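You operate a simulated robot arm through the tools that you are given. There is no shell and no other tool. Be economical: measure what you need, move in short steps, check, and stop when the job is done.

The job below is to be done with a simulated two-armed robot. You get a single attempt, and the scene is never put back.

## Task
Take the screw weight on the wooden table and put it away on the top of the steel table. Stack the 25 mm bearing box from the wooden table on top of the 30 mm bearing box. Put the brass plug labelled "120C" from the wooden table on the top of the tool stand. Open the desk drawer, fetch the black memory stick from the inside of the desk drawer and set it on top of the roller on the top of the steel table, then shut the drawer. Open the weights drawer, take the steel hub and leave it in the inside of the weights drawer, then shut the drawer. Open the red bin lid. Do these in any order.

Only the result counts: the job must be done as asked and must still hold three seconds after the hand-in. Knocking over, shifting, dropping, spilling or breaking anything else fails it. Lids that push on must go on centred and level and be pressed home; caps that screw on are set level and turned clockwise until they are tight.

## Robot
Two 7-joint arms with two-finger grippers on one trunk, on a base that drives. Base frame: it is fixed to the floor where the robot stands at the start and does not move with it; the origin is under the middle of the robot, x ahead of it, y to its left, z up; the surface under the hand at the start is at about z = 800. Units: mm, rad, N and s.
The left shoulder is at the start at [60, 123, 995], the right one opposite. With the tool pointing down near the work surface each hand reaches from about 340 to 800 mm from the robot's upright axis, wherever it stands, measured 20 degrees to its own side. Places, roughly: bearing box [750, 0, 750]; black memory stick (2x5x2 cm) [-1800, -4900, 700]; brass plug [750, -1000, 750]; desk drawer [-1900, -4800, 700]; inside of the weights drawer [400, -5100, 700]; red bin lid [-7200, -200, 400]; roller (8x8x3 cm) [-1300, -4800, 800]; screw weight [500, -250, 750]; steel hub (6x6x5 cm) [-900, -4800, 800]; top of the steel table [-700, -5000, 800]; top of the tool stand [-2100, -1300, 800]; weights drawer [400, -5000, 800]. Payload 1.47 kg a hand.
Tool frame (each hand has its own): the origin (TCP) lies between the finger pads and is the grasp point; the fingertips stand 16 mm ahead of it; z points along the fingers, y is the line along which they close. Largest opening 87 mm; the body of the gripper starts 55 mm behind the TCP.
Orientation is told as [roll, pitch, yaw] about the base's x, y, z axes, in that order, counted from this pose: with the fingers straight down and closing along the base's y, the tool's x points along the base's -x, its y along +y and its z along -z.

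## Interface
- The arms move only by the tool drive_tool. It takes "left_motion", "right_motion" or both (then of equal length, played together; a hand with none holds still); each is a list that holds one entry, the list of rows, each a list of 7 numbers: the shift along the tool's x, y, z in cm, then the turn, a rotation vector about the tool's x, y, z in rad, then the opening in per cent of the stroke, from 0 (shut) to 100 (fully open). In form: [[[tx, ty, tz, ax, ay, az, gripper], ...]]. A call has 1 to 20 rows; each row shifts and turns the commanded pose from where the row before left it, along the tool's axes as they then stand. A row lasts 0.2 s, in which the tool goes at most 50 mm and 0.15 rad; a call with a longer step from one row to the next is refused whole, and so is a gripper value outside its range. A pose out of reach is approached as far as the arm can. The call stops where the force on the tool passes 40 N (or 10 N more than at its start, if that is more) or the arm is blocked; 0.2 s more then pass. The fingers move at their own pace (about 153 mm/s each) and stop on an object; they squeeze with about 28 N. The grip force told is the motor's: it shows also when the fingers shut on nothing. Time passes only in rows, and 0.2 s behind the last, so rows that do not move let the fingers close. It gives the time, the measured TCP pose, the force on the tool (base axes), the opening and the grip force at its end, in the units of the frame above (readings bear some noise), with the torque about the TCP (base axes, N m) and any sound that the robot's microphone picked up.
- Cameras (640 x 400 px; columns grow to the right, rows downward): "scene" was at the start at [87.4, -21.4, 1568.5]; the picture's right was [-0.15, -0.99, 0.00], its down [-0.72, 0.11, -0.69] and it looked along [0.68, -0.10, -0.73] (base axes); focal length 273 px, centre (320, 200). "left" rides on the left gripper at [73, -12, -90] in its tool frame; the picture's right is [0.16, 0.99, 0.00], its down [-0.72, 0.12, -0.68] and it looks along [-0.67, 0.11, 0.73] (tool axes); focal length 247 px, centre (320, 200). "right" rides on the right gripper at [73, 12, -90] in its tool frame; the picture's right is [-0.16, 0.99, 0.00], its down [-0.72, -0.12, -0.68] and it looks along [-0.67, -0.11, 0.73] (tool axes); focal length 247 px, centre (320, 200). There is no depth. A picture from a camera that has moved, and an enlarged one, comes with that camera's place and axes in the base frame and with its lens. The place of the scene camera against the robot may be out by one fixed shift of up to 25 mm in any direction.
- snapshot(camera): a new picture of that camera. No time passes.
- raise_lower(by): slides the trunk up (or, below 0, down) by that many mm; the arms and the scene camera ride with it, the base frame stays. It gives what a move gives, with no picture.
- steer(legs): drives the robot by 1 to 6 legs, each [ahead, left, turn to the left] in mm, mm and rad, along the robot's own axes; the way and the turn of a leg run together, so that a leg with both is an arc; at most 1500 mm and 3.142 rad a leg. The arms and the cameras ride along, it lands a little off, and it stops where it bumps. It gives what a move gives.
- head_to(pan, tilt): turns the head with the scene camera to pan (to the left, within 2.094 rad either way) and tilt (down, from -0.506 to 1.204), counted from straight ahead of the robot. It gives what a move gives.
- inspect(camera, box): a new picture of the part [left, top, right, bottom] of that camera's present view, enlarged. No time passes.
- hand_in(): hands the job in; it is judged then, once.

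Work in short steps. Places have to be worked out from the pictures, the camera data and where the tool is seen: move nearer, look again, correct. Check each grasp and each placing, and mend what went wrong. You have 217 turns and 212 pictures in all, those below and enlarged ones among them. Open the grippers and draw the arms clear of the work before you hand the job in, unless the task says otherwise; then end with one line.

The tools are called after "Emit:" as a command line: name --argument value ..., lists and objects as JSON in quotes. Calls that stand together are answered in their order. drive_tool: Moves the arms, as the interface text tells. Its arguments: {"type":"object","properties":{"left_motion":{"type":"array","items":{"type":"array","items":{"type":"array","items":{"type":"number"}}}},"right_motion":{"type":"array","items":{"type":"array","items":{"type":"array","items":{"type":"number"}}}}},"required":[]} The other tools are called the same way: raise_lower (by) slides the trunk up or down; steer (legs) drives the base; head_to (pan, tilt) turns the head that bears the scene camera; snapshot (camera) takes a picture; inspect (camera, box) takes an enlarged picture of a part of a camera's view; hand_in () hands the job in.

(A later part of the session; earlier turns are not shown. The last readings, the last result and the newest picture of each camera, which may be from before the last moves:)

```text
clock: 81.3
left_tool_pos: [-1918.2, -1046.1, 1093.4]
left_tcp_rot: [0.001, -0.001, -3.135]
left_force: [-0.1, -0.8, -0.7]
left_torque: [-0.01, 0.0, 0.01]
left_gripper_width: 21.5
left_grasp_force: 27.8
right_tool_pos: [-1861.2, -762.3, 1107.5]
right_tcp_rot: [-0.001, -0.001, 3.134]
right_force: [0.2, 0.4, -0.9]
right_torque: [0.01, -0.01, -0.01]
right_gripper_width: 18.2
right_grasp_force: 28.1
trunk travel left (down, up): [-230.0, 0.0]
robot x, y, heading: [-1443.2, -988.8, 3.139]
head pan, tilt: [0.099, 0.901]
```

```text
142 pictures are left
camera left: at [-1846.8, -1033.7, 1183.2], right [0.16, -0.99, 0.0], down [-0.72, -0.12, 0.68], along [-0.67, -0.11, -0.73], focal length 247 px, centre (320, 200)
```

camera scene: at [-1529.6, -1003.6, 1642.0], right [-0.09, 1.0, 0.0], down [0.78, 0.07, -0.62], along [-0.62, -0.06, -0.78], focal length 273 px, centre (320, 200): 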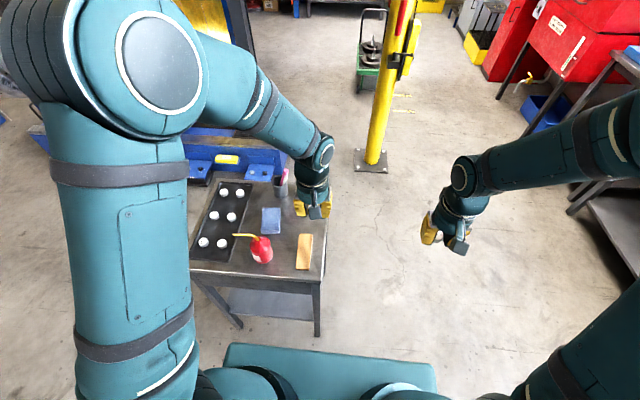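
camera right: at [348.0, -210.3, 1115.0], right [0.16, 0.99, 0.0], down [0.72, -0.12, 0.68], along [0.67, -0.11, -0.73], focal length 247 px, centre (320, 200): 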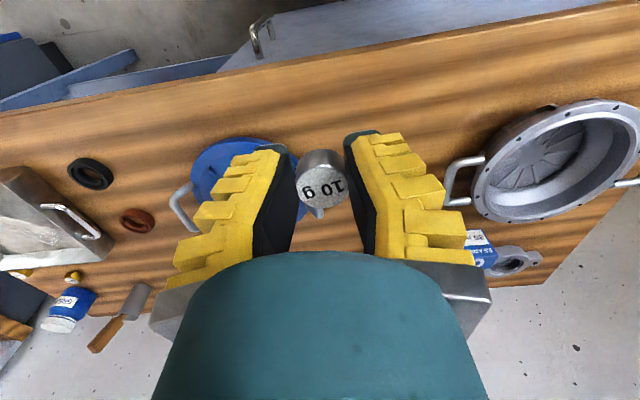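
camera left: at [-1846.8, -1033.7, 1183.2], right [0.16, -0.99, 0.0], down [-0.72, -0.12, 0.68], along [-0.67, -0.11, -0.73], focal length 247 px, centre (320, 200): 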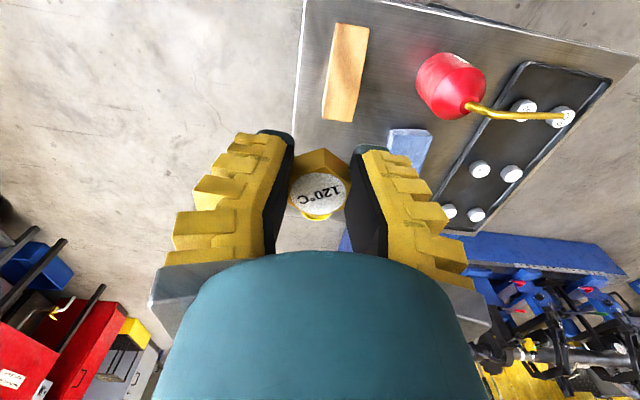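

From here the free area shows clearly: wood ends at x≈-2019, mug starts near -2180, so I target [-2085, -1108]. I move there and lower to z≈890.

Emit:
drive_tool --left_motion '[[[-4.17, 1.55, 0, 0, 0, 0, 0], [-4.17, 1.55, 0, 0, 0, 0, 0], [-4.17, 1.55, 0, 0, 0, 0, 0], [-4.17, 1.55, 0, 0, 0, 0, 0], [0, 0, 4, 0, 0, 0, 0], [0, 0, 4, 0, 0, 0, 0], [0, 0, 4, 0, 0, 0, 0], [0, 0, 4, 0, 0, 0, 0], [0, 0, 4, 0, 0, 0, 0], [0, 0, 0, 0, 0, 0, 0]]]'

Emit:
snapshot --camera "left"

Emit:
inspect --camera "scene" --box '[180, 150, 360, 290]'

```text
clock: 83.5
left_tool_pos: [-2085.7, -1108.1, 895.1]
left_tcp_rot: [-0.001, 0.001, -3.136]
left_force: [-1.2, -0.2, -1.5]
left_torque: [-0.01, 0.02, 0.02]
left_gripper_width: 20.9
left_grasp_force: 28.0
right_tool_pos: [-1862.0, -762.6, 1107.5]
right_tcp_rot: [0.0, -0.001, 3.133]
right_force: [-0.1, 0.0, 0.1]
right_torque: [-0.03, 0.0, 0.0]
right_gripper_width: 18.1
right_grasp_force: 28.1
trunk travel left (down, up): [-230.0, 0.0]
robot x, y, heading: [-1440.8, -987.4, 3.134]
head pan, tilt: [0.099, 0.901]
```

```text
141 pictures are left
camera left: at [-2013.3, -1095.9, 984.2], right [0.16, -0.99, 0.0], down [-0.72, -0.12, 0.68], along [-0.67, -0.11, -0.73], focal length 247 px, centre (320, 200)
```

left: 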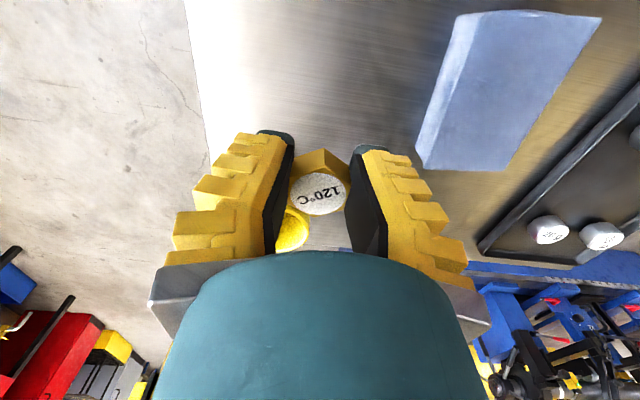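

```text
2.86 times, centred on (270, 220) of scene
camera zoom: at [-1529.5, -1003.6, 1642.0], right [-0.09, 1.0, 0.0], down [0.78, 0.07, -0.62], along [-0.62, -0.06, -0.78], focal length 780 px, centre (463, 143)
```

zoom: 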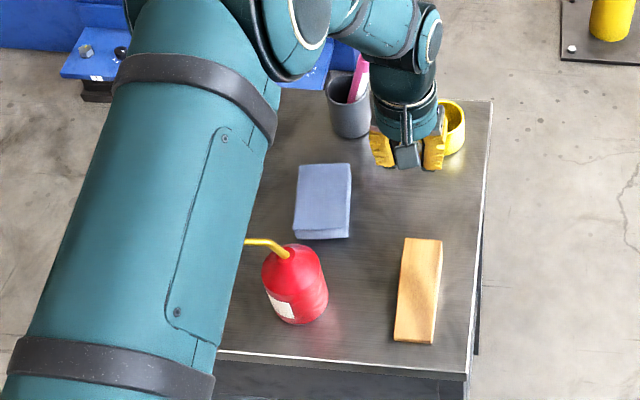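

Clearances look good; I shift 12 mm nearer me and lower gently to contact.

Emit:
drive_tool --left_motion '[[[1.2, 0, 0, 0, 0, 0, 0], [0, 0, 4, 0, 0, 0, 0], [0, 0, 3, 0, 0, 0, 0], [0, 0, 0.5, 0, 0, 0, 0], [0, 0, 0.3, 0, 0, 0, 0], [0, 0, 0.3, 0, 0, 0, 0], [0, 0, 0, 0, 0, 0, 0]]]'

Emit:
snapshot --camera "left"

```text
clock: 85.1
left_tool_pos: [-2074.5, -1108.4, 814.8]
left_tcp_rot: [0.0, -0.007, -3.134]
left_force: [-0.4, -2.0, 36.6]
left_torque: [-0.04, -0.01, 0.01]
left_gripper_width: 26.9
left_grasp_force: 28.2
right_tool_pos: [-1858.7, -762.2, 1108.6]
right_tcp_rot: [0.0, -0.001, 3.135]
right_force: [-0.2, 0.7, -0.2]
right_torque: [-0.04, 0.01, 0.02]
right_gripper_width: 18.2
right_grasp_force: 27.2
trunk travel left (down, up): [-230.0, 0.0]
robot x, y, heading: [-1443.9, -981.8, 3.135]
head pan, tilt: [0.099, 0.901]
```

```text
139 pictures are left
camera left: at [-2002.0, -1095.9, 904.2], right [0.16, -0.99, 0.0], down [-0.72, -0.12, 0.69], along [-0.68, -0.11, -0.73], focal length 247 px, centre (320, 200)
```

left: 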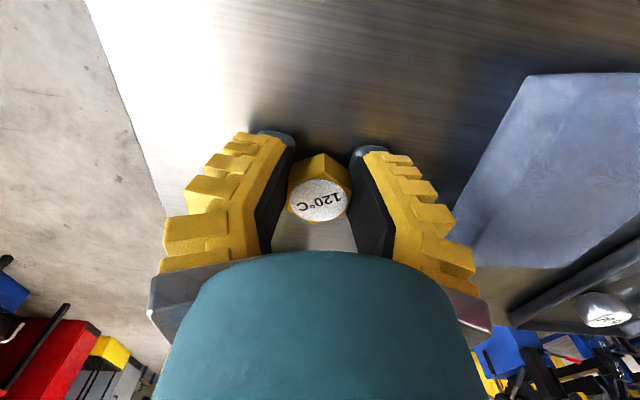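

Contact with no side torque: the plug rests on the stand. I ease up, open, and withdraw upward.

Emit:
drive_tool --left_motion '[[[0, 0, -0.4, 0, 0, 0, 0], [0, 0, 0, 0, 0, 0, 60], [0, 0, 0, 0, 0, 0, 60], [0, 0, 0, 0, 0, 0, 60], [0, 0, -3, 0, 0, 0, 60], [0, 0, -4, 0, 0, 0, 60], [0, 0, -4, 0, 0, 0, 60], [0, 0, 0, 0, 0, 0, 60]]]'

Emit:
snapshot --camera "left"

```text
clock: 86.9
left_tool_pos: [-2075.4, -1108.6, 926.5]
left_tcp_rot: [0.0, 0.003, -3.136]
left_force: [-0.4, -0.7, 0.2]
left_torque: [0.0, -0.02, -0.01]
left_gripper_width: 56.9
left_grasp_force: 3.6
right_tool_pos: [-1863.0, -762.0, 1106.3]
right_tcp_rot: [0.0, 0.001, 3.134]
right_force: [0.5, -0.9, 0.1]
right_torque: [0.02, 0.03, 0.03]
right_gripper_width: 18.3
right_grasp_force: 28.2
trunk travel left (down, up): [-230.0, 0.0]
robot x, y, heading: [-1440.5, -985.6, 3.133]
head pan, tilt: [0.099, 0.901]
```

```text
138 pictures are left
camera left: at [-2002.4, -1096.8, 1014.8], right [0.16, -0.99, 0.0], down [-0.72, -0.12, 0.68], along [-0.67, -0.11, -0.73], focal length 247 px, centre (320, 200)
```

left: 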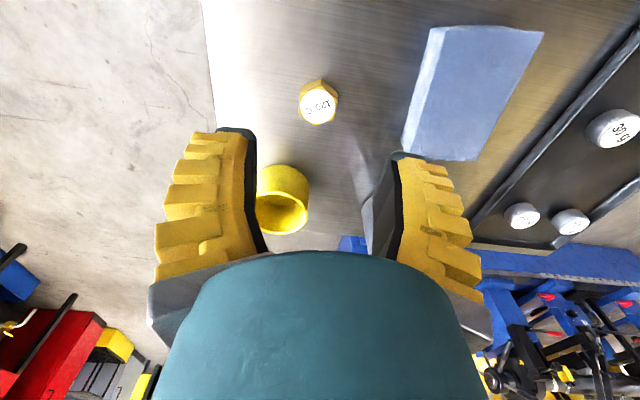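

The plug stands free on the stand. I raise and retract the left hand, then back away from the stand.

Emit:
drive_tool --left_motion '[[[0, 0, -4, 0, 0, 0, 60], [0, 0, -4, 0, 0, 0, 60], [0, 0, -4, 0, 0, 0, 60], [0, 0, -4, 0, 0, 0, 60], [4, 0.5, -2, 0, 0, 0, 60], [4, 0.5, 0, 0, 0, 0, 60], [4, 0.5, 0, 0, 0, 0, 60], [4, 0.5, 0, 0, 0, 0, 60], [4, 0.5, 0, 0, 0, 0, 60], [0, 0, 0, 0, 0, 0, 60]]]'

Emit:
steer --legs '[[-700, 0, 0], [0, 0, 1.571]]'

Emit:
head_to --pan 0 --tilt 0.4

Emit:
snapshot --camera "scene"

```text
clock: 89.1
left_tool_pos: [-1874.3, -1130.4, 1105.6]
left_tcp_rot: [0.0, 0.001, -3.137]
left_force: [0.2, -0.1, 0.0]
left_torque: [-0.01, -0.01, 0.02]
left_gripper_width: 57.6
left_grasp_force: 3.7
right_tool_pos: [-1862.7, -761.9, 1106.6]
right_tcp_rot: [0.0, 0.001, 3.134]
right_force: [0.6, 0.8, 0.4]
right_torque: [-0.02, 0.0, 0.02]
right_gripper_width: 18.4
right_grasp_force: 28.3
trunk travel left (down, up): [-230.0, 0.0]
robot x, y, heading: [-1443.1, -988.7, 3.132]
head pan, tilt: [0.099, 0.901]
```

```text
clock: 96.7
left_tool_pos: [-611.3, -1424.2, 1106.1]
left_tcp_rot: [-0.001, 0.0, -1.572]
left_force: [-0.3, -0.2, 0.1]
left_torque: [-0.03, 0.03, 0.01]
left_gripper_width: 57.4
left_grasp_force: 3.8
right_tool_pos: [-981.0, -1409.4, 1107.9]
right_tcp_rot: [0.0, 0.0, -1.585]
right_force: [-0.5, -0.4, -0.3]
right_torque: [0.01, -0.03, -0.02]
right_gripper_width: 18.3
right_grasp_force: 27.5
trunk travel left (down, up): [-230.0, 0.0]
robot x, y, heading: [-757.6, -992.9, -1.583]
head pan, tilt: [0.099, 0.901]
```

```text
clock: 97.7
left_tool_pos: [-612.3, -1424.3, 1106.9]
left_tcp_rot: [0.001, 0.0, -1.575]
left_force: [-0.4, -0.7, -0.5]
left_torque: [-0.01, -0.03, -0.01]
left_gripper_width: 57.5
left_grasp_force: 3.5
right_tool_pos: [-981.6, -1408.5, 1107.1]
right_tcp_rot: [0.0, -0.001, -1.584]
right_force: [0.6, -0.3, -1.5]
right_torque: [-0.01, 0.01, 0.0]
right_gripper_width: 18.3
right_grasp_force: 27.7
trunk travel left (down, up): [-230.0, 0.0]
robot x, y, heading: [-752.7, -995.0, -1.588]
head pan, tilt: [0.0, 0.4]
```

```text
137 pictures are left
camera scene: at [-756.4, -1105.2, 1684.9], right [-1.0, 0.01, 0.0], down [0.01, 0.39, -0.92], along [-0.01, -0.92, -0.39], focal length 273 px, centre (320, 200)
```

scene: 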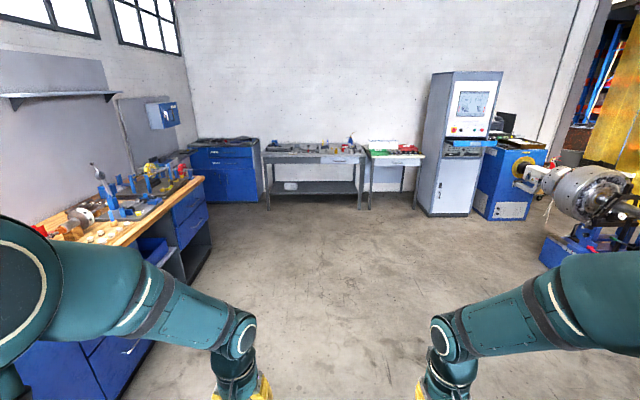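

The steel table, the small desk and the blue weights cabinet stand along the far wall. I drive 2800 mm ahead and look.

Emit:
steer --legs '[[1400, 0, 0], [1400, 0, 0.015]]'

Emit:
head_to --pan 0 --tilt 0.6

Emit:
snapshot --camera "scene"

```text
clock: 111.2
left_tool_pos: [-618.8, -4217.5, 1107.5]
left_tcp_rot: [0.001, 0.0, -1.556]
left_force: [-0.1, 0.0, 0.3]
left_torque: [0.02, 0.03, -0.03]
left_gripper_width: 57.3
left_grasp_force: 3.4
right_tool_pos: [-988.5, -4209.9, 1107.5]
right_tcp_rot: [-0.002, 0.0, -1.567]
right_force: [0.4, -0.9, 0.9]
right_torque: [-0.02, 0.0, -0.03]
right_gripper_width: 18.0
right_grasp_force: 27.6
trunk travel left (down, up): [-230.0, 0.0]
robot x, y, heading: [-768.0, -3788.7, -1.566]
head pan, tilt: [0.0, 0.4]
```

```text
clock: 111.9
left_tool_pos: [-619.6, -4217.9, 1106.3]
left_tcp_rot: [0.001, 0.0, -1.554]
left_force: [0.3, 0.3, 0.6]
left_torque: [-0.02, 0.0, -0.01]
left_gripper_width: 57.3
left_grasp_force: 2.8
right_tool_pos: [-988.0, -4209.6, 1106.0]
right_tcp_rot: [-0.001, 0.001, -1.567]
right_force: [0.1, -0.8, -0.1]
right_torque: [0.0, 0.01, 0.0]
right_gripper_width: 18.2
right_grasp_force: 27.9
trunk travel left (down, up): [-230.0, 0.0]
robot x, y, heading: [-767.1, -3787.1, -1.564]
head pan, tilt: [0.0, 0.6]
```

```text
136 pictures are left
camera scene: at [-769.4, -3897.8, 1666.8], right [-1.0, 0.0, 0.0], down [0.0, 0.56, -0.83], along [0.0, -0.83, -0.56], focal length 273 px, centre (320, 200)
```

scene: 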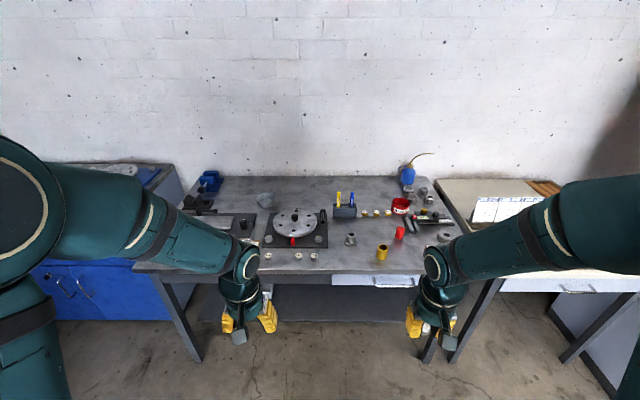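

I enlarge the steel table to identify the hub, roller and free space.

Emit:
inspect --camera "scene" --box '[180, 150, 340, 280]'

Emit:
inspect --camera "scene" --box '[310, 150, 470, 290]'

Emit:
inspect --camera "scene" --box '[430, 150, 640, 330]'

```text
3.08 times, centred on (260, 215) of scene
camera zoom: at [-769.4, -3897.8, 1666.8], right [-1.0, 0.0, 0.0], down [0.0, 0.56, -0.83], along [0.0, -0.83, -0.56], focal length 840 px, centre (505, 154)
```

zoom: 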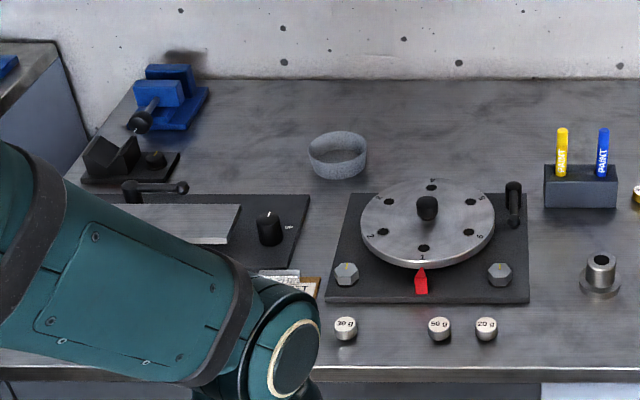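

```text
2.86 times, centred on (390, 220) of scene
camera zoom: at [-769.4, -3897.8, 1666.8], right [-1.0, 0.0, 0.0], down [0.0, 0.56, -0.83], along [0.0, -0.83, -0.56], focal length 780 px, centre (120, 143)
```

zoom: 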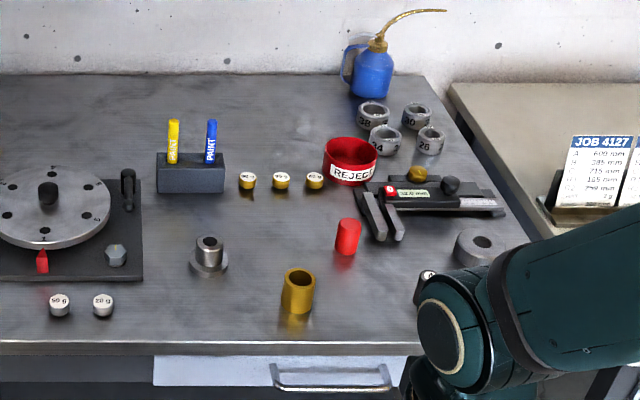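

```text
2.22 times, centred on (535, 240) of scene
camera zoom: at [-769.4, -3897.8, 1666.8], right [-1.0, 0.0, 0.0], down [0.0, 0.56, -0.83], along [0.0, -0.83, -0.56], focal length 607 px, centre (-158, 111)
```

zoom: 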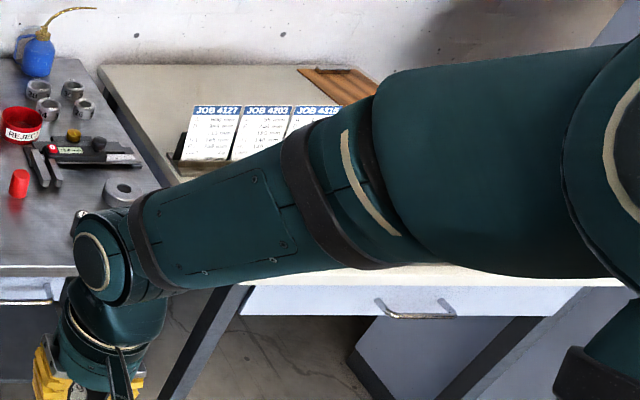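

The hub is the flanged piece near [-890, -4780] and the roller the grey ring-like disc near [-1280, -4750]. I drive 330 mm closer and look with the right wrist for a free spot for the weight.

Emit:
steer --legs '[[330, 0, 0]]'

Emit:
snapshot --camera "right"

Emit:
snapshot --camera "left"

Emit:
head_to --pan 0 --tilt 0.85

Emit:
snapshot --camera "scene"

```text
clock: 114.1
left_tool_pos: [-615.6, -4553.8, 1106.0]
left_tcp_rot: [0.0, 0.0, -1.551]
left_force: [-0.4, 0.7, 0.2]
left_torque: [0.0, -0.03, -0.02]
left_gripper_width: 57.6
left_grasp_force: 4.0
right_tool_pos: [-984.4, -4545.3, 1105.9]
right_tcp_rot: [0.0, 0.001, -1.563]
right_force: [0.4, -0.4, 0.1]
right_torque: [-0.03, 0.05, 0.03]
right_gripper_width: 18.2
right_grasp_force: 27.5
trunk travel left (down, up): [-230.0, 0.0]
robot x, y, heading: [-764.4, -4124.2, -1.558]
head pan, tilt: [0.0, 0.6]
```

```text
132 pictures are left
camera right: at [-972.8, -4473.3, 1194.9], right [0.99, -0.15, 0.0], down [-0.11, -0.73, 0.68], along [-0.1, -0.67, -0.73], focal length 247 px, centre (320, 200)
```

right: 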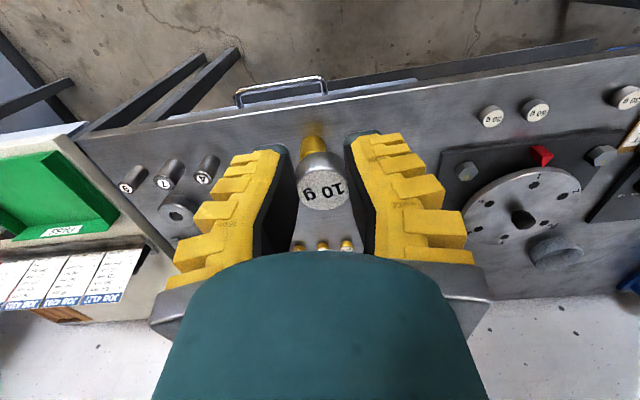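

```text
131 pictures are left
camera left: at [-629.1, -4480.3, 1195.5], right [0.98, 0.18, 0.0], down [0.13, -0.72, 0.68], along [0.12, -0.67, -0.73], focal length 247 px, centre (320, 200)
```

left: 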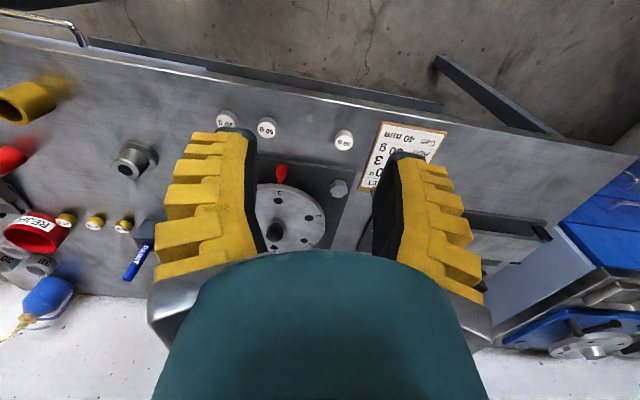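

```text
clock: 114.9
left_tool_pos: [-615.6, -4552.5, 1106.5]
left_tcp_rot: [0.002, 0.0, -1.553]
left_force: [0.5, 1.1, 0.3]
left_torque: [-0.01, 0.03, 0.01]
left_gripper_width: 57.5
left_grasp_force: 3.7
right_tool_pos: [-983.1, -4545.8, 1106.7]
right_tcp_rot: [0.0, -0.001, -1.564]
right_force: [1.0, -0.2, -1.1]
right_torque: [0.0, 0.0, 0.03]
right_gripper_width: 18.2
right_grasp_force: 27.7
trunk travel left (down, up): [-230.0, 0.0]
robot x, y, heading: [-765.0, -4125.3, -1.563]
head pan, tilt: [0.0, 0.85]
```

```text
130 pictures are left
camera scene: at [-767.1, -4221.8, 1645.9], right [-1.0, -0.01, 0.0], down [-0.01, 0.75, -0.66], along [0.01, -0.66, -0.75], focal length 273 px, centre (320, 200)
```

scene: 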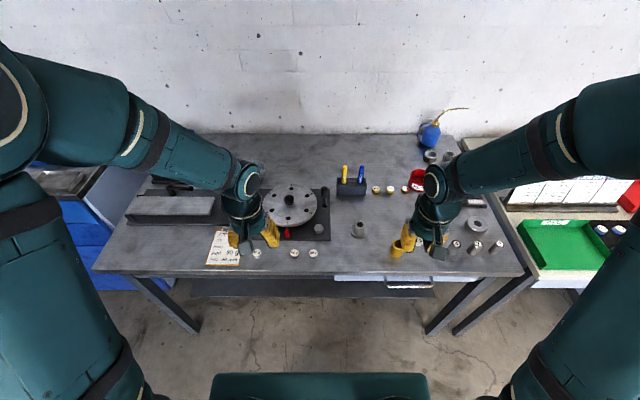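

The table top is at z≈816 with its front edge at y≈-4628. A free spot is at [-815, -4685]; I bring the right hand there at z≈900.

Emit:
drive_tool --right_motion '[[[-2.78, 3.36, 0, 0, 0, 0, 0], [-2.78, 3.36, 0, 0, 0, 0, 0], [-2.78, 3.36, 0, 0, 0, 0, 0], [-2.78, 3.36, 0, 0, 0, 0, 0], [-2.78, 3.36, 0, 0, 0, 0, 0], [0, 0, 4.1, 0, 0, 0, 0], [0, 0, 4.1, 0, 0, 0, 0], [0, 0, 4.1, 0, 0, 0, 0], [0, 0, 4.1, 0, 0, 0, 0], [0, 0, 4.1, 0, 0, 0, 0], [0, 0, 0, 0, 0, 0, 0]]]'

Emit:
snapshot --camera "right"

Emit:
snapshot --camera "scene"

```text
clock: 117.3
left_tool_pos: [-615.2, -4552.4, 1106.7]
left_tcp_rot: [-0.001, -0.001, -1.553]
left_force: [0.1, 0.5, 0.5]
left_torque: [-0.01, 0.0, 0.01]
left_gripper_width: 57.5
left_grasp_force: 3.4
right_tool_pos: [-815.2, -4684.4, 902.1]
right_tcp_rot: [0.0, -0.001, -1.563]
right_force: [0.0, 0.0, -0.7]
right_torque: [0.03, 0.0, 0.01]
right_gripper_width: 18.1
right_grasp_force: 28.3
trunk travel left (down, up): [-230.0, 0.0]
robot x, y, heading: [-764.5, -4123.6, -1.563]
head pan, tilt: [0.0, 0.85]
```

```text
129 pictures are left
camera right: at [-803.8, -4611.0, 989.5], right [0.99, -0.15, 0.0], down [-0.11, -0.72, 0.68], along [-0.1, -0.67, -0.73], focal length 247 px, centre (320, 200)
```

right: 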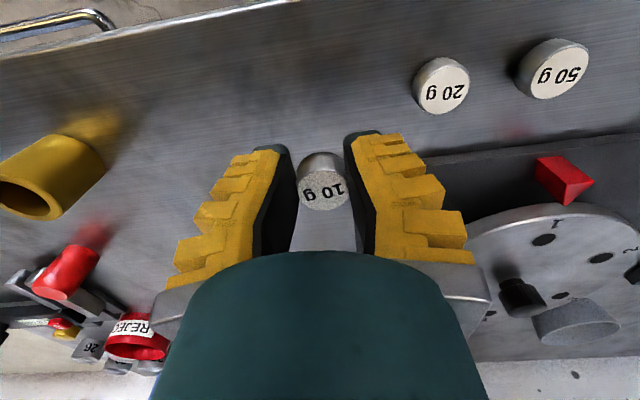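

```text
128 pictures are left
camera scene: at [-767.2, -4221.5, 1645.9], right [-1.0, -0.01, 0.0], down [-0.01, 0.75, -0.66], along [0.01, -0.66, -0.75], focal length 273 px, centre (320, 200)
```

scene: 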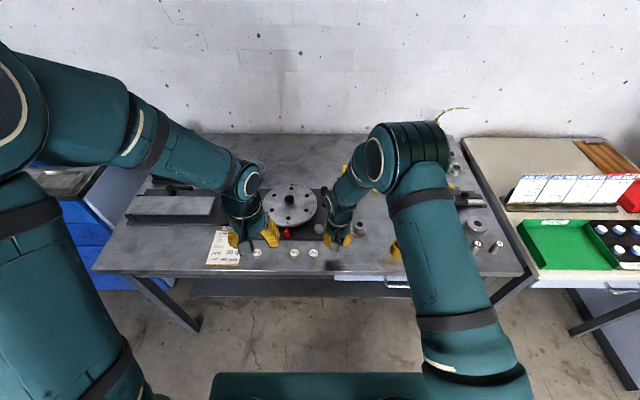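

The spot is clear. I lower to contact.

Emit:
drive_tool --right_motion '[[[0, 0, 4, 0, 0, 0, 0], [0, 0, 2, 0, 0, 0, 0], [0, 0, 0.4, 0, 0, 0, 0], [0, 0, 0.4, 0, 0, 0, 0], [0, 0, 0, 0, 0, 0, 0]]]'

Emit:
snapshot --camera "right"

```text
clock: 118.5
left_tool_pos: [-615.2, -4549.7, 1106.8]
left_tcp_rot: [0.001, -0.002, -1.553]
left_force: [0.3, -0.4, 1.1]
left_torque: [0.04, -0.01, 0.02]
left_gripper_width: 57.5
left_grasp_force: 3.7
right_tool_pos: [-814.0, -4683.6, 835.8]
right_tcp_rot: [0.002, -0.003, -1.564]
right_force: [0.0, -1.6, 26.3]
right_torque: [-0.11, -0.02, 0.02]
right_gripper_width: 20.9
right_grasp_force: 28.1
trunk travel left (down, up): [-230.0, 0.0]
robot x, y, heading: [-765.4, -4123.4, -1.564]
head pan, tilt: [0.0, 0.85]
```

```text
127 pictures are left
camera right: at [-802.6, -4610.9, 923.6], right [0.99, -0.15, 0.0], down [-0.11, -0.72, 0.68], along [-0.1, -0.68, -0.73], focal length 247 px, centre (320, 200)
```

right: 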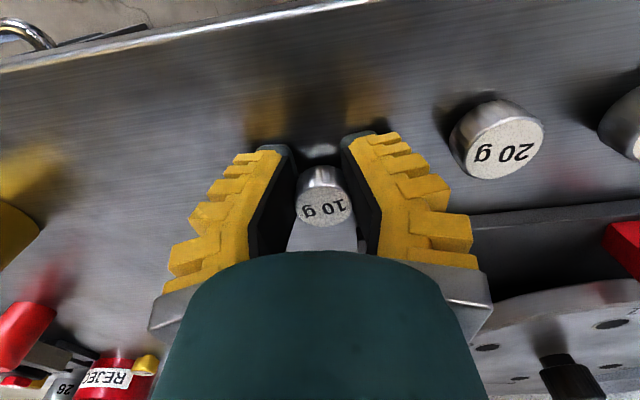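

Contact at z≈836 with 26 N: the weight stands on the table. I ease up, open, and lift away.

Emit:
drive_tool --right_motion '[[[0, 0, -0.3, 0, 0, 0, 0], [0, 0, 0, 0, 0, 0, 50], [0, 0, 0, 0, 0, 0, 50], [0, 0, 0, 0, 0, 0, 50], [0, 0, -3, 0, 0, 0, 50], [0, 0, -4, 0, 0, 0, 50], [0, 0, -4, 0, 0, 0, 100], [0, 0, -4, 0, 0, 0, 100], [0, 0, -3, 0, 0, 0, 100], [0, 0, 0, 0, 0, 0, 100]]]'

Emit:
snapshot --camera "right"

```text
clock: 120.7
left_tool_pos: [-615.2, -4553.4, 1106.7]
left_tcp_rot: [0.0, 0.0, -1.553]
left_force: [0.7, 0.0, -0.2]
left_torque: [-0.01, 0.01, 0.01]
left_gripper_width: 57.4
left_grasp_force: 3.8
right_tool_pos: [-817.5, -4684.7, 1017.8]
right_tcp_rot: [0.001, 0.001, -1.563]
right_force: [-0.5, 0.2, -0.1]
right_torque: [0.01, -0.01, 0.0]
right_gripper_width: 87.1
right_grasp_force: 0.1
trunk travel left (down, up): [-230.0, 0.0]
robot x, y, heading: [-767.3, -4126.0, -1.562]
head pan, tilt: [0.0, 0.85]
```

```text
126 pictures are left
camera right: at [-805.1, -4612.6, 1106.4], right [0.99, -0.15, 0.0], down [-0.11, -0.73, 0.68], along [-0.1, -0.67, -0.73], focal length 247 px, centre (320, 200)
```

right: 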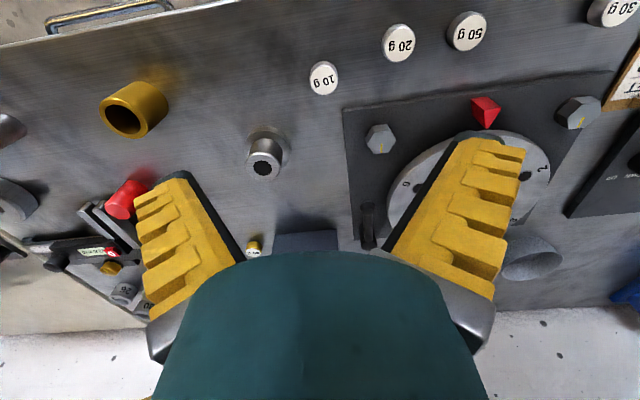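

The 10 g weight stands freely. The hub is at about [-895, -4770]; I move the right hand above it for a closer look.

Emit:
drive_tool --right_motion '[[[-2.83, -2.6, 2, 0, 0, 0, 100], [-2.83, -2.6, 2, 0, 0, 0, 100], [-2.83, -2.6, 2, 0, 0, 0, 80], [0, 0, 0, 0, 0, 0, 80]]]'

Emit:
snapshot --camera "right"

```text
clock: 121.7
left_tool_pos: [-614.5, -4552.3, 1106.6]
left_tcp_rot: [0.001, 0.0, -1.552]
left_force: [0.7, 0.5, 0.9]
left_torque: [-0.01, 0.0, -0.03]
left_gripper_width: 57.2
left_grasp_force: 3.6
right_tool_pos: [-893.7, -4767.9, 957.2]
right_tcp_rot: [0.0, -0.001, -1.562]
right_force: [0.5, 0.9, -0.3]
right_torque: [-0.06, 0.02, -0.01]
right_gripper_width: 73.1
right_grasp_force: 2.6
trunk travel left (down, up): [-230.0, 0.0]
robot x, y, heading: [-766.7, -4121.1, -1.56]
head pan, tilt: [0.0, 0.85]
```

```text
125 pictures are left
camera right: at [-881.4, -4695.2, 1044.5], right [0.99, -0.15, 0.0], down [-0.11, -0.72, 0.68], along [-0.1, -0.67, -0.73], focal length 247 px, centre (320, 200)
```

right: 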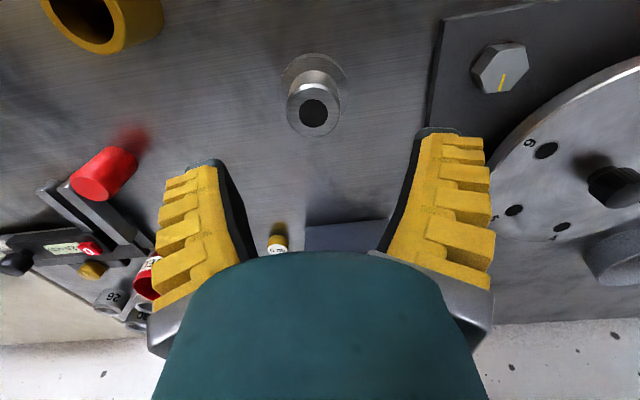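

The hub is centred within 4 mm. I descend around its boss and grip.

Emit:
drive_tool --right_motion '[[[0, -0.4, 3.5, 0, 0, 0, 80], [0, 0, 4, 0, 0, 0, 80], [0, 0, 3, 0, 0, 0, 80], [0, 0, 0, 0, 0, 0, 80], [0, 0, 0, 0, 0, 0, 0], [0, 0, 0, 0, 0, 0, 0], [0, 0, 0, 0, 0, 0, 0]]]'

Emit:
snapshot --camera "right"

```text
clock: 123.3
left_tool_pos: [-615.8, -4553.1, 1106.2]
left_tcp_rot: [0.001, -0.001, -1.553]
left_force: [-1.1, -0.3, 0.4]
left_torque: [0.0, 0.0, 0.01]
left_gripper_width: 57.3
left_grasp_force: 3.5
right_tool_pos: [-897.6, -4769.9, 852.3]
right_tcp_rot: [-0.001, -0.002, -1.563]
right_force: [0.1, 0.3, 4.5]
right_torque: [-0.24, -0.02, 0.04]
right_gripper_width: 35.7
right_grasp_force: 28.1
trunk travel left (down, up): [-230.0, 0.0]
robot x, y, heading: [-765.5, -4124.6, -1.562]
head pan, tilt: [0.0, 0.85]
```

```text
124 pictures are left
camera right: at [-885.4, -4695.9, 940.0], right [0.99, -0.15, 0.0], down [-0.11, -0.72, 0.68], along [-0.1, -0.67, -0.73], focal length 247 px, centre (320, 200)
```

right: 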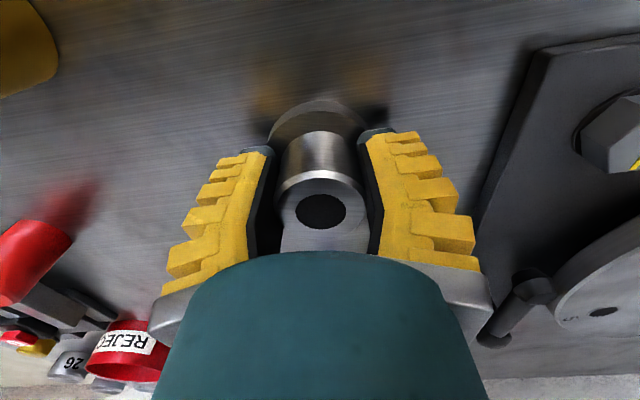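

The hub's boss is gripped at 36 mm. I lift and retract it, then check.

Emit:
drive_tool --right_motion '[[[0, 0, -3, 0, 0, 0, 0], [0, 0, -4.4, 0, 0, 0, 0], [0, 0, -4.4, 0, 0, 0, 0], [0, 0, -4.4, 0, 0, 0, 0], [0, 0, -4.4, 0, 0, 0, 0], [0, 0, -4.4, 0, 0, 0, 0], [4, -1.5, 0, 0, 0, 0, 0], [4, -1.5, 0, 0, 0, 0, 0], [4, -1.5, 0, 0, 0, 0, 0], [4, -1.5, 0, 0, 0, 0, 0], [4, -1.5, 0, 0, 0, 0, 0], [2.5, -1, 0, 0, 0, 0, 0], [0, 0, 0, 0, 0, 0, 0]]]'

Emit:
snapshot --camera "right"

Emit:
head_to --pan 0.8 --tilt 0.6

Emit:
snapshot --camera "scene"

```text
clock: 126.1
left_tool_pos: [-615.3, -4553.9, 1105.4]
left_tcp_rot: [0.001, 0.002, -1.552]
left_force: [0.3, 0.5, 0.1]
left_torque: [0.02, -0.01, 0.01]
left_gripper_width: 57.2
left_grasp_force: 3.6
right_tool_pos: [-986.0, -4543.7, 1101.9]
right_tcp_rot: [0.001, 0.001, -1.564]
right_force: [-0.7, 0.1, -3.5]
right_torque: [0.02, 0.0, -0.02]
right_gripper_width: 35.6
right_grasp_force: 28.0
trunk travel left (down, up): [-230.0, 0.0]
robot x, y, heading: [-766.3, -4121.2, -1.563]
head pan, tilt: [0.0, 0.85]
```

```text
123 pictures are left
camera right: at [-973.5, -4472.2, 1190.7], right [0.99, -0.15, 0.0], down [-0.11, -0.72, 0.68], along [-0.1, -0.67, -0.73], focal length 247 px, centre (320, 200)
```

right: 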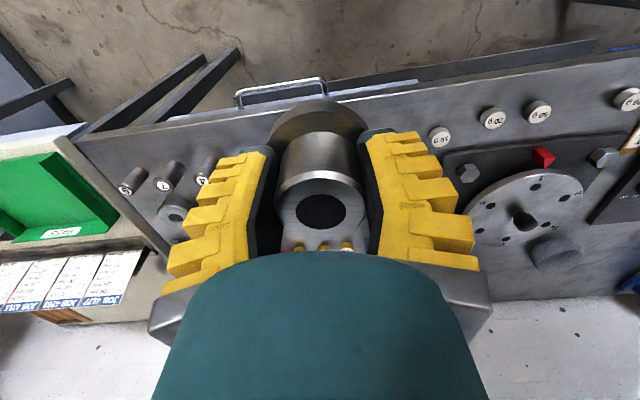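

```text
clock: 127.2
left_tool_pos: [-616.7, -4552.8, 1106.7]
left_tcp_rot: [0.002, -0.002, -1.552]
left_force: [-0.9, 0.6, -0.4]
left_torque: [0.01, -0.01, 0.0]
left_gripper_width: 57.5
left_grasp_force: 3.3
right_tool_pos: [-986.2, -4545.0, 1103.5]
right_tcp_rot: [0.002, 0.0, -1.564]
right_force: [-0.3, -0.2, -3.4]
right_torque: [0.03, 0.0, 0.0]
right_gripper_width: 35.6
right_grasp_force: 27.8
trunk travel left (down, up): [-230.0, 0.0]
robot x, y, heading: [-768.5, -4124.6, -1.563]
head pan, tilt: [0.799, 0.6]
```

```text
122 pictures are left
camera scene: at [-704.0, -4205.3, 1666.7], right [-0.69, -0.72, 0.0], down [-0.41, 0.39, -0.82], along [0.6, -0.57, -0.57], focal length 273 px, centre (320, 200)
```

scene: 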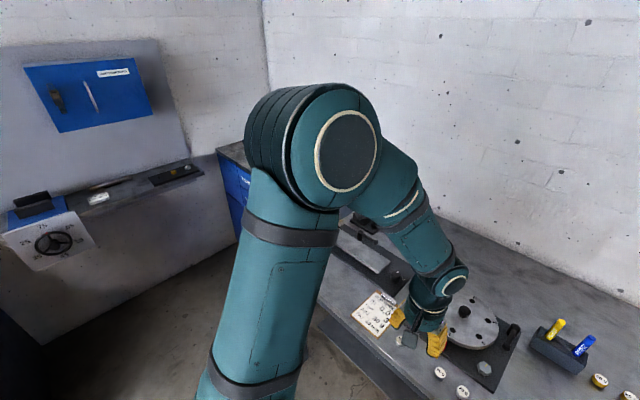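

The hub is held (3.4 N). I back up 200 mm and strafe left 1100 mm toward the weights cabinet, then look.

Emit:
steer --legs '[[-150, 0, 0], [0, 550, 0], [0, 550, 0]]'

Emit:
head_to --pan 0 --tilt 0.75

Emit:
snapshot --camera "scene"

```text
clock: 138.5
left_tool_pos: [489.0, -4393.2, 1106.9]
left_tcp_rot: [0.003, -0.002, -1.551]
left_force: [-1.1, -0.5, -0.5]
left_torque: [0.0, 0.0, -0.02]
left_gripper_width: 57.3
left_grasp_force: 3.6
right_tool_pos: [118.5, -4384.0, 1102.7]
right_tcp_rot: [0.0, 0.0, -1.564]
right_force: [0.0, -0.9, -3.9]
right_torque: [0.03, 0.01, -0.02]
right_gripper_width: 35.5
right_grasp_force: 28.2
trunk travel left (down, up): [-230.0, 0.0]
robot x, y, heading: [338.1, -3969.3, -1.565]
head pan, tilt: [0.799, 0.6]
```

```text
clock: 139.6
left_tool_pos: [488.9, -4393.5, 1106.2]
left_tcp_rot: [0.0, 0.0, -1.551]
left_force: [0.1, -0.2, 0.8]
left_torque: [0.02, -0.03, 0.04]
left_gripper_width: 57.5
left_grasp_force: 4.2
right_tool_pos: [120.1, -4384.8, 1102.5]
right_tcp_rot: [-0.001, 0.001, -1.564]
right_force: [0.7, -0.3, -4.6]
right_torque: [0.01, 0.01, 0.01]
right_gripper_width: 35.2
right_grasp_force: 27.9
trunk travel left (down, up): [-230.0, 0.0]
robot x, y, heading: [338.6, -3963.9, -1.565]
head pan, tilt: [0.0, 0.75]
```

```text
121 pictures are left
camera scene: at [337.8, -4067.3, 1653.8], right [-1.0, -0.01, 0.0], down [-0.01, 0.68, -0.73], along [0.01, -0.73, -0.68], focal length 273 px, centre (320, 200)
```

scene: 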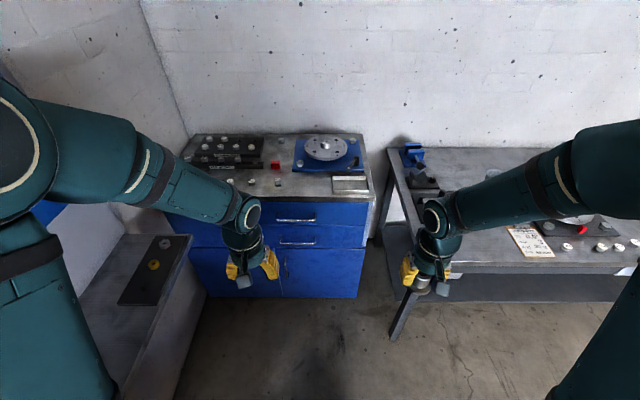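

The blue cabinet has several fronts. I enlarge it to find the drawer label.

Emit:
inspect --camera "scene" --box '[150, 120, 390, 310]'

Emit:
snapshot --camera "left"

```text
2.11 times, centred on (270, 215) of scene
camera zoom: at [337.8, -4067.3, 1653.8], right [-1.0, -0.01, 0.0], down [-0.01, 0.68, -0.73], along [0.01, -0.73, -0.68], focal length 575 px, centre (425, 168)
```

zoom: 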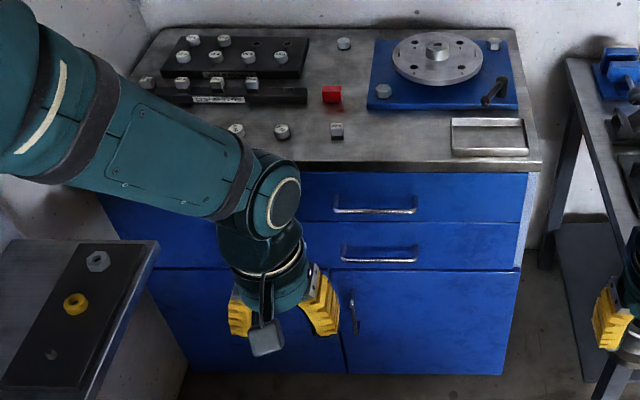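

```text
119 pictures are left
camera left: at [475.5, -4320.3, 1195.6], right [0.98, 0.18, 0.0], down [0.13, -0.72, 0.68], along [0.12, -0.67, -0.73], focal length 247 px, centre (320, 200)
```

left: 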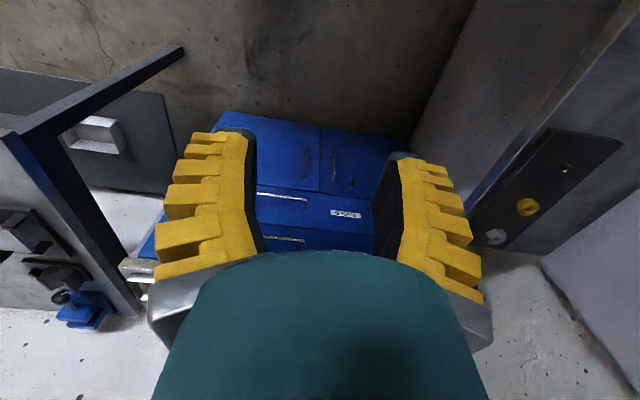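

I enlarge the left wrist view to read the label.

Emit:
inspect --camera "left" --box '[240, 120, 400, 260]'

```text
2.86 times, centred on (320, 190) of left
camera zoom: at [475.5, -4320.3, 1195.6], right [0.98, 0.18, 0.0], down [0.13, -0.72, 0.68], along [0.12, -0.67, -0.73], focal length 706 px, centre (320, 229)
```

zoom: 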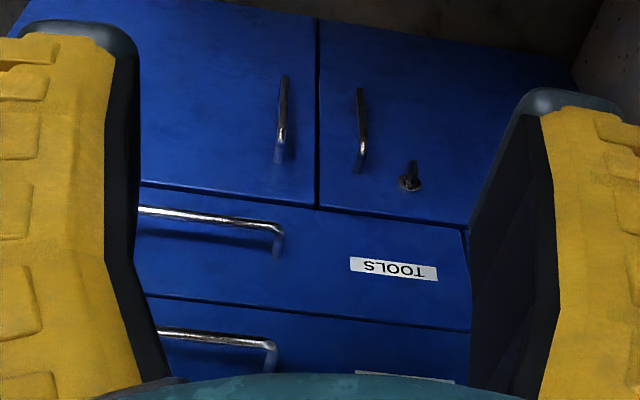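

The lower drawer is "TOOLS", so the upper one is the weights drawer with its handle near [462, -4970, 700]. I lower the trunk 200 mm and turn the left hand to point forward with fingers closing vertically.

Emit:
raise_lower --by -200

Emit:
drive_tool --left_motion '[[[0, 0, 0, 0, -0.143, 0, 60], [0, 0, 0, 0, -0.143, 0, 60], [0, 0, 0, 0, -0.143, 0, 60], [0, 0, 0, 0, -0.143, 0, 60], [0, 0, 0, 0, -0.143, 0, 60], [0, 0, 0, 0, -0.143, 0, 60], [0, 0, 0, 0, -0.143, 0, 60], [0, 0, 0, 0, -0.143, 0, 60], [0, 0, 0, 0, -0.143, 0, 60], [0, 0, 0, 0, -0.143, 0, 60], [0, 0, 0, 0, -0.141, 0, 60], [0, 0, 0, 0, 0, 0, 60]]]'

Emit:
snapshot --camera "left"

Emit:
snapshot --camera "scene"

```text
clock: 141.8
left_tool_pos: [488.1, -4393.2, 906.7]
left_tcp_rot: [0.0, 0.001, -1.551]
left_force: [-0.1, -0.5, 0.0]
left_torque: [-0.04, 0.03, 0.01]
left_gripper_width: 57.1
left_grasp_force: 3.6
right_tool_pos: [119.2, -4386.7, 902.4]
right_tcp_rot: [0.0, 0.001, -1.564]
right_force: [-0.2, -0.5, -3.4]
right_torque: [0.01, 0.03, -0.04]
right_gripper_width: 34.9
right_grasp_force: 28.7
trunk travel left (down, up): [-30.0, 200.0]
robot x, y, heading: [340.0, -3963.2, -1.564]
head pan, tilt: [0.0, 0.75]
```

```text
clock: 144.4
left_tool_pos: [478.1, -4466.7, 905.9]
left_tcp_rot: [2.892, -1.569, 1.84]
left_force: [-0.1, 0.6, 1.1]
left_torque: [-0.01, 0.03, -0.01]
left_gripper_width: 57.2
left_grasp_force: 3.4
left hand out of reach, approached as far as the arm can: row 4, 5, 6, 7, 8, 9
right_tool_pos: [119.2, -4385.0, 902.7]
right_tcp_rot: [0.0, 0.001, -1.564]
right_force: [-0.6, 0.0, -2.8]
right_torque: [0.02, -0.01, -0.01]
right_gripper_width: 35.1
right_grasp_force: 27.7
trunk travel left (down, up): [-30.0, 200.0]
robot x, y, heading: [335.2, -3963.3, -1.564]
head pan, tilt: [0.0, 0.75]
```

```text
117 pictures are left
camera left: at [463.5, -4379.1, 833.0], right [0.99, 0.02, -0.16], down [0.1, 0.68, 0.72], along [0.12, -0.73, 0.67], focal length 247 px, centre (320, 200)
```

left: 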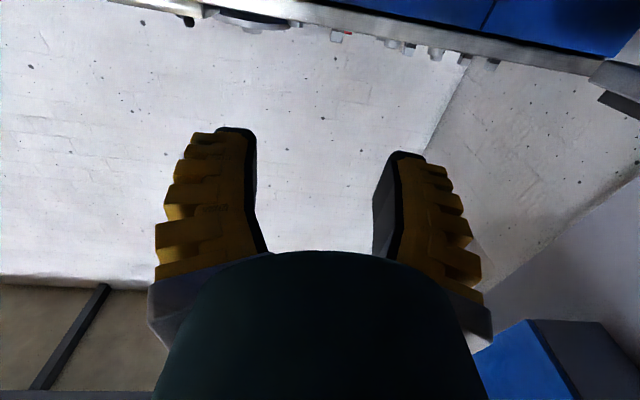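

```text
116 pictures are left
camera scene: at [337.6, -4067.1, 1453.9], right [-1.0, -0.01, 0.0], down [0.0, 0.68, -0.73], along [0.01, -0.73, -0.68], focal length 273 px, centre (320, 200)
```

scene: 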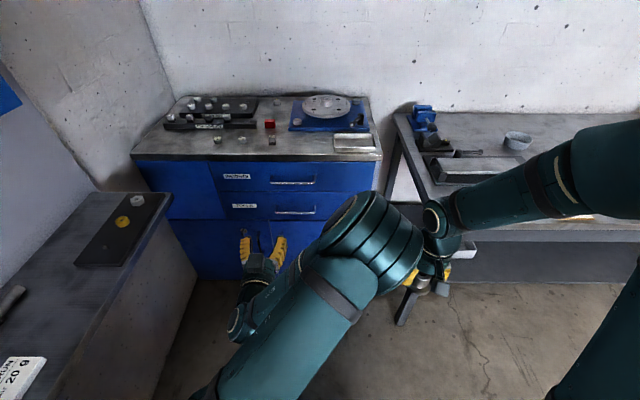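

The hand points forward, but the left elbow is close to the right hand. I move the right hand 120 mm outward while rolling the left hand by half a right angle, then look.

Emit:
drive_tool --left_motion '[[[0, 0, 0, 0, 0, 0, 60], [0, 0, 0, 0, 0, 0, 60], [0, 0, 0, 0, 0, 0.131, 60], [0, 0, 0, 0, 0, 0.131, 60], [0, 0, 0, 0, 0, 0.131, 60], [0, 0, 0, 0, 0, 0.131, 60], [0, 0, 0, 0, 0, 0.131, 60], [0, 0, 0, 0, 0, 0.131, 60], [0, 0, 0, 0, 0, 0, 60]]]' --right_motion '[[[0, -4, 0, 0, 0, 0, 0], [0, -4, 0, 0, 0, 0, 0], [0, -4, 0, 0, 0, 0, 0], [0, 0, 0, 0, 0, 0, 0], [0, 0, 0, 0, 0, 0, 0], [0, 0, 0, 0, 0, 0, 0], [0, 0, 0, 0, 0, 0, 0], [0, 0, 0, 0, 0, 0, 0], [0, 0, 0, 0, 0, 0, 0]]]'

Emit:
snapshot --camera "scene"

Emit:
inspect --camera "scene" --box '[200, 150, 390, 250]'

```text
clock: 146.4
left_tool_pos: [477.3, -4467.4, 905.6]
left_tcp_rot: [1.57, -0.781, -3.124]
left_force: [0.1, 0.5, 0.2]
left_torque: [-0.01, 0.01, 0.0]
left_gripper_width: 57.2
left_grasp_force: 3.9
right_tool_pos: [-0.7, -4386.5, 901.3]
right_tcp_rot: [-0.001, -0.001, -1.563]
right_force: [-0.3, 0.0, -3.5]
right_torque: [0.01, 0.05, -0.02]
right_gripper_width: 35.0
right_grasp_force: 28.4
trunk travel left (down, up): [-30.0, 200.0]
robot x, y, heading: [340.5, -3964.4, -1.566]
head pan, tilt: [0.0, 0.75]
```

```text
115 pictures are left
camera scene: at [337.7, -4067.3, 1453.8], right [-1.0, -0.01, 0.0], down [0.0, 0.68, -0.73], along [0.01, -0.73, -0.68], focal length 273 px, centre (320, 200)
```

scene: 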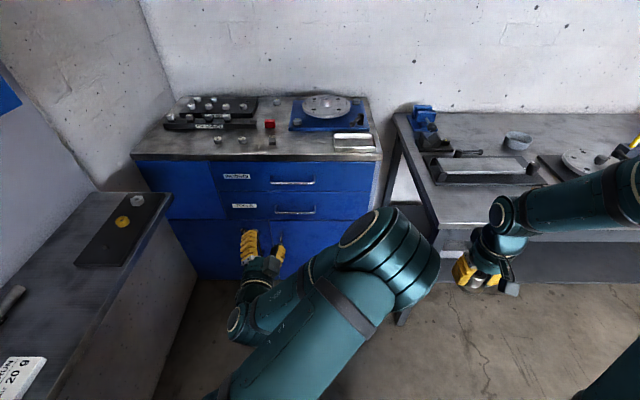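

```text
3.37 times, centred on (295, 200) of scene
camera zoom: at [337.7, -4067.3, 1453.8], right [-1.0, -0.01, 0.0], down [0.0, 0.68, -0.73], along [0.01, -0.73, -0.68], focal length 920 px, centre (404, 200)
```

zoom: 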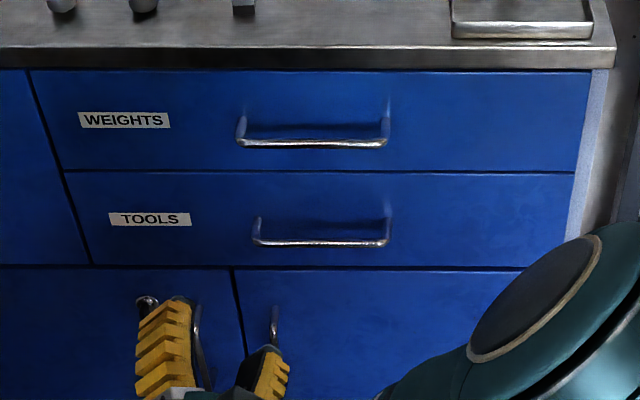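

The label confirms WEIGHTS on the upper drawer; its handle is near [457, -4872, 775]. I finish the roll so the fingers close vertically and view it from the left wrist.

Emit:
drive_tool --left_motion '[[[0, 0, 0, 0, 0, 0.131, 60], [0, 0, 0, 0, 0, 0.131, 60], [0, 0, 0, 0, 0, 0.131, 60], [0, 0, 0, 0, 0, 0.131, 60], [0, 0, 0, 0, 0, 0.131, 60], [0, 0, 0, 0, 0, 0.131, 60], [0, 0, 0, 0, 0, 0, 60]]]'

Emit:
snapshot --camera "left"

Emit:
snapshot --camera "scene"

```text
clock: 148.0
left_tool_pos: [479.1, -4468.9, 906.1]
left_tcp_rot: [1.571, 0.004, -3.123]
left_force: [-0.3, -0.3, -0.3]
left_torque: [0.02, 0.02, -0.02]
left_gripper_width: 57.3
left_grasp_force: 4.0
right_tool_pos: [-1.1, -4386.7, 901.8]
right_tcp_rot: [-0.001, 0.0, -1.564]
right_force: [-0.2, 0.8, -3.2]
right_torque: [0.01, 0.01, 0.02]
right_gripper_width: 35.1
right_grasp_force: 27.9
trunk travel left (down, up): [-30.0, 200.0]
robot x, y, heading: [338.8, -3969.0, -1.563]
head pan, tilt: [0.0, 0.75]
```

```text
113 pictures are left
camera left: at [548.4, -4377.5, 894.5], right [0.15, 0.0, 0.99], down [-0.74, 0.67, 0.11], along [-0.66, -0.75, 0.1], focal length 247 px, centre (320, 200)
```

left: 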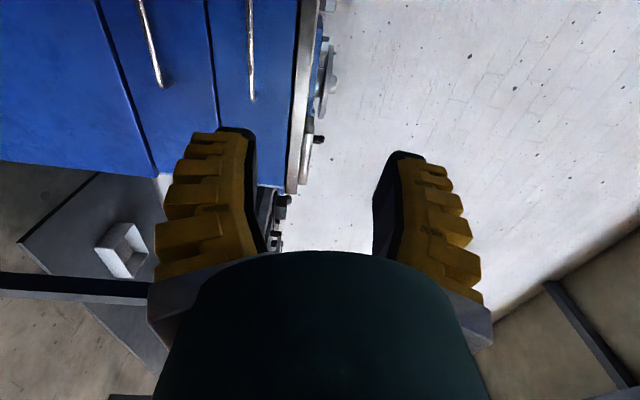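

```text
112 pictures are left
camera scene: at [337.7, -4067.3, 1453.8], right [-1.0, -0.01, 0.0], down [0.0, 0.68, -0.73], along [0.01, -0.73, -0.68], focal length 273 px, centre (320, 200)
```

scene: 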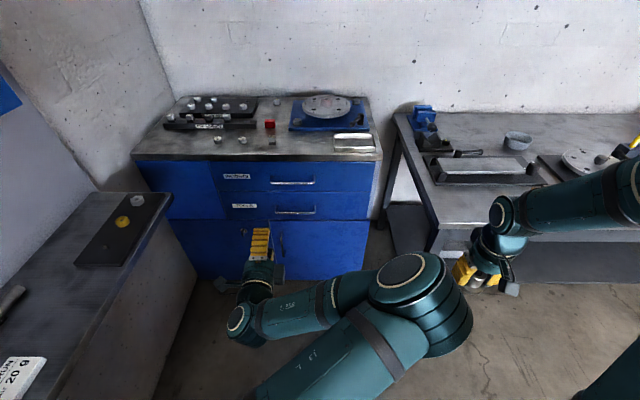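

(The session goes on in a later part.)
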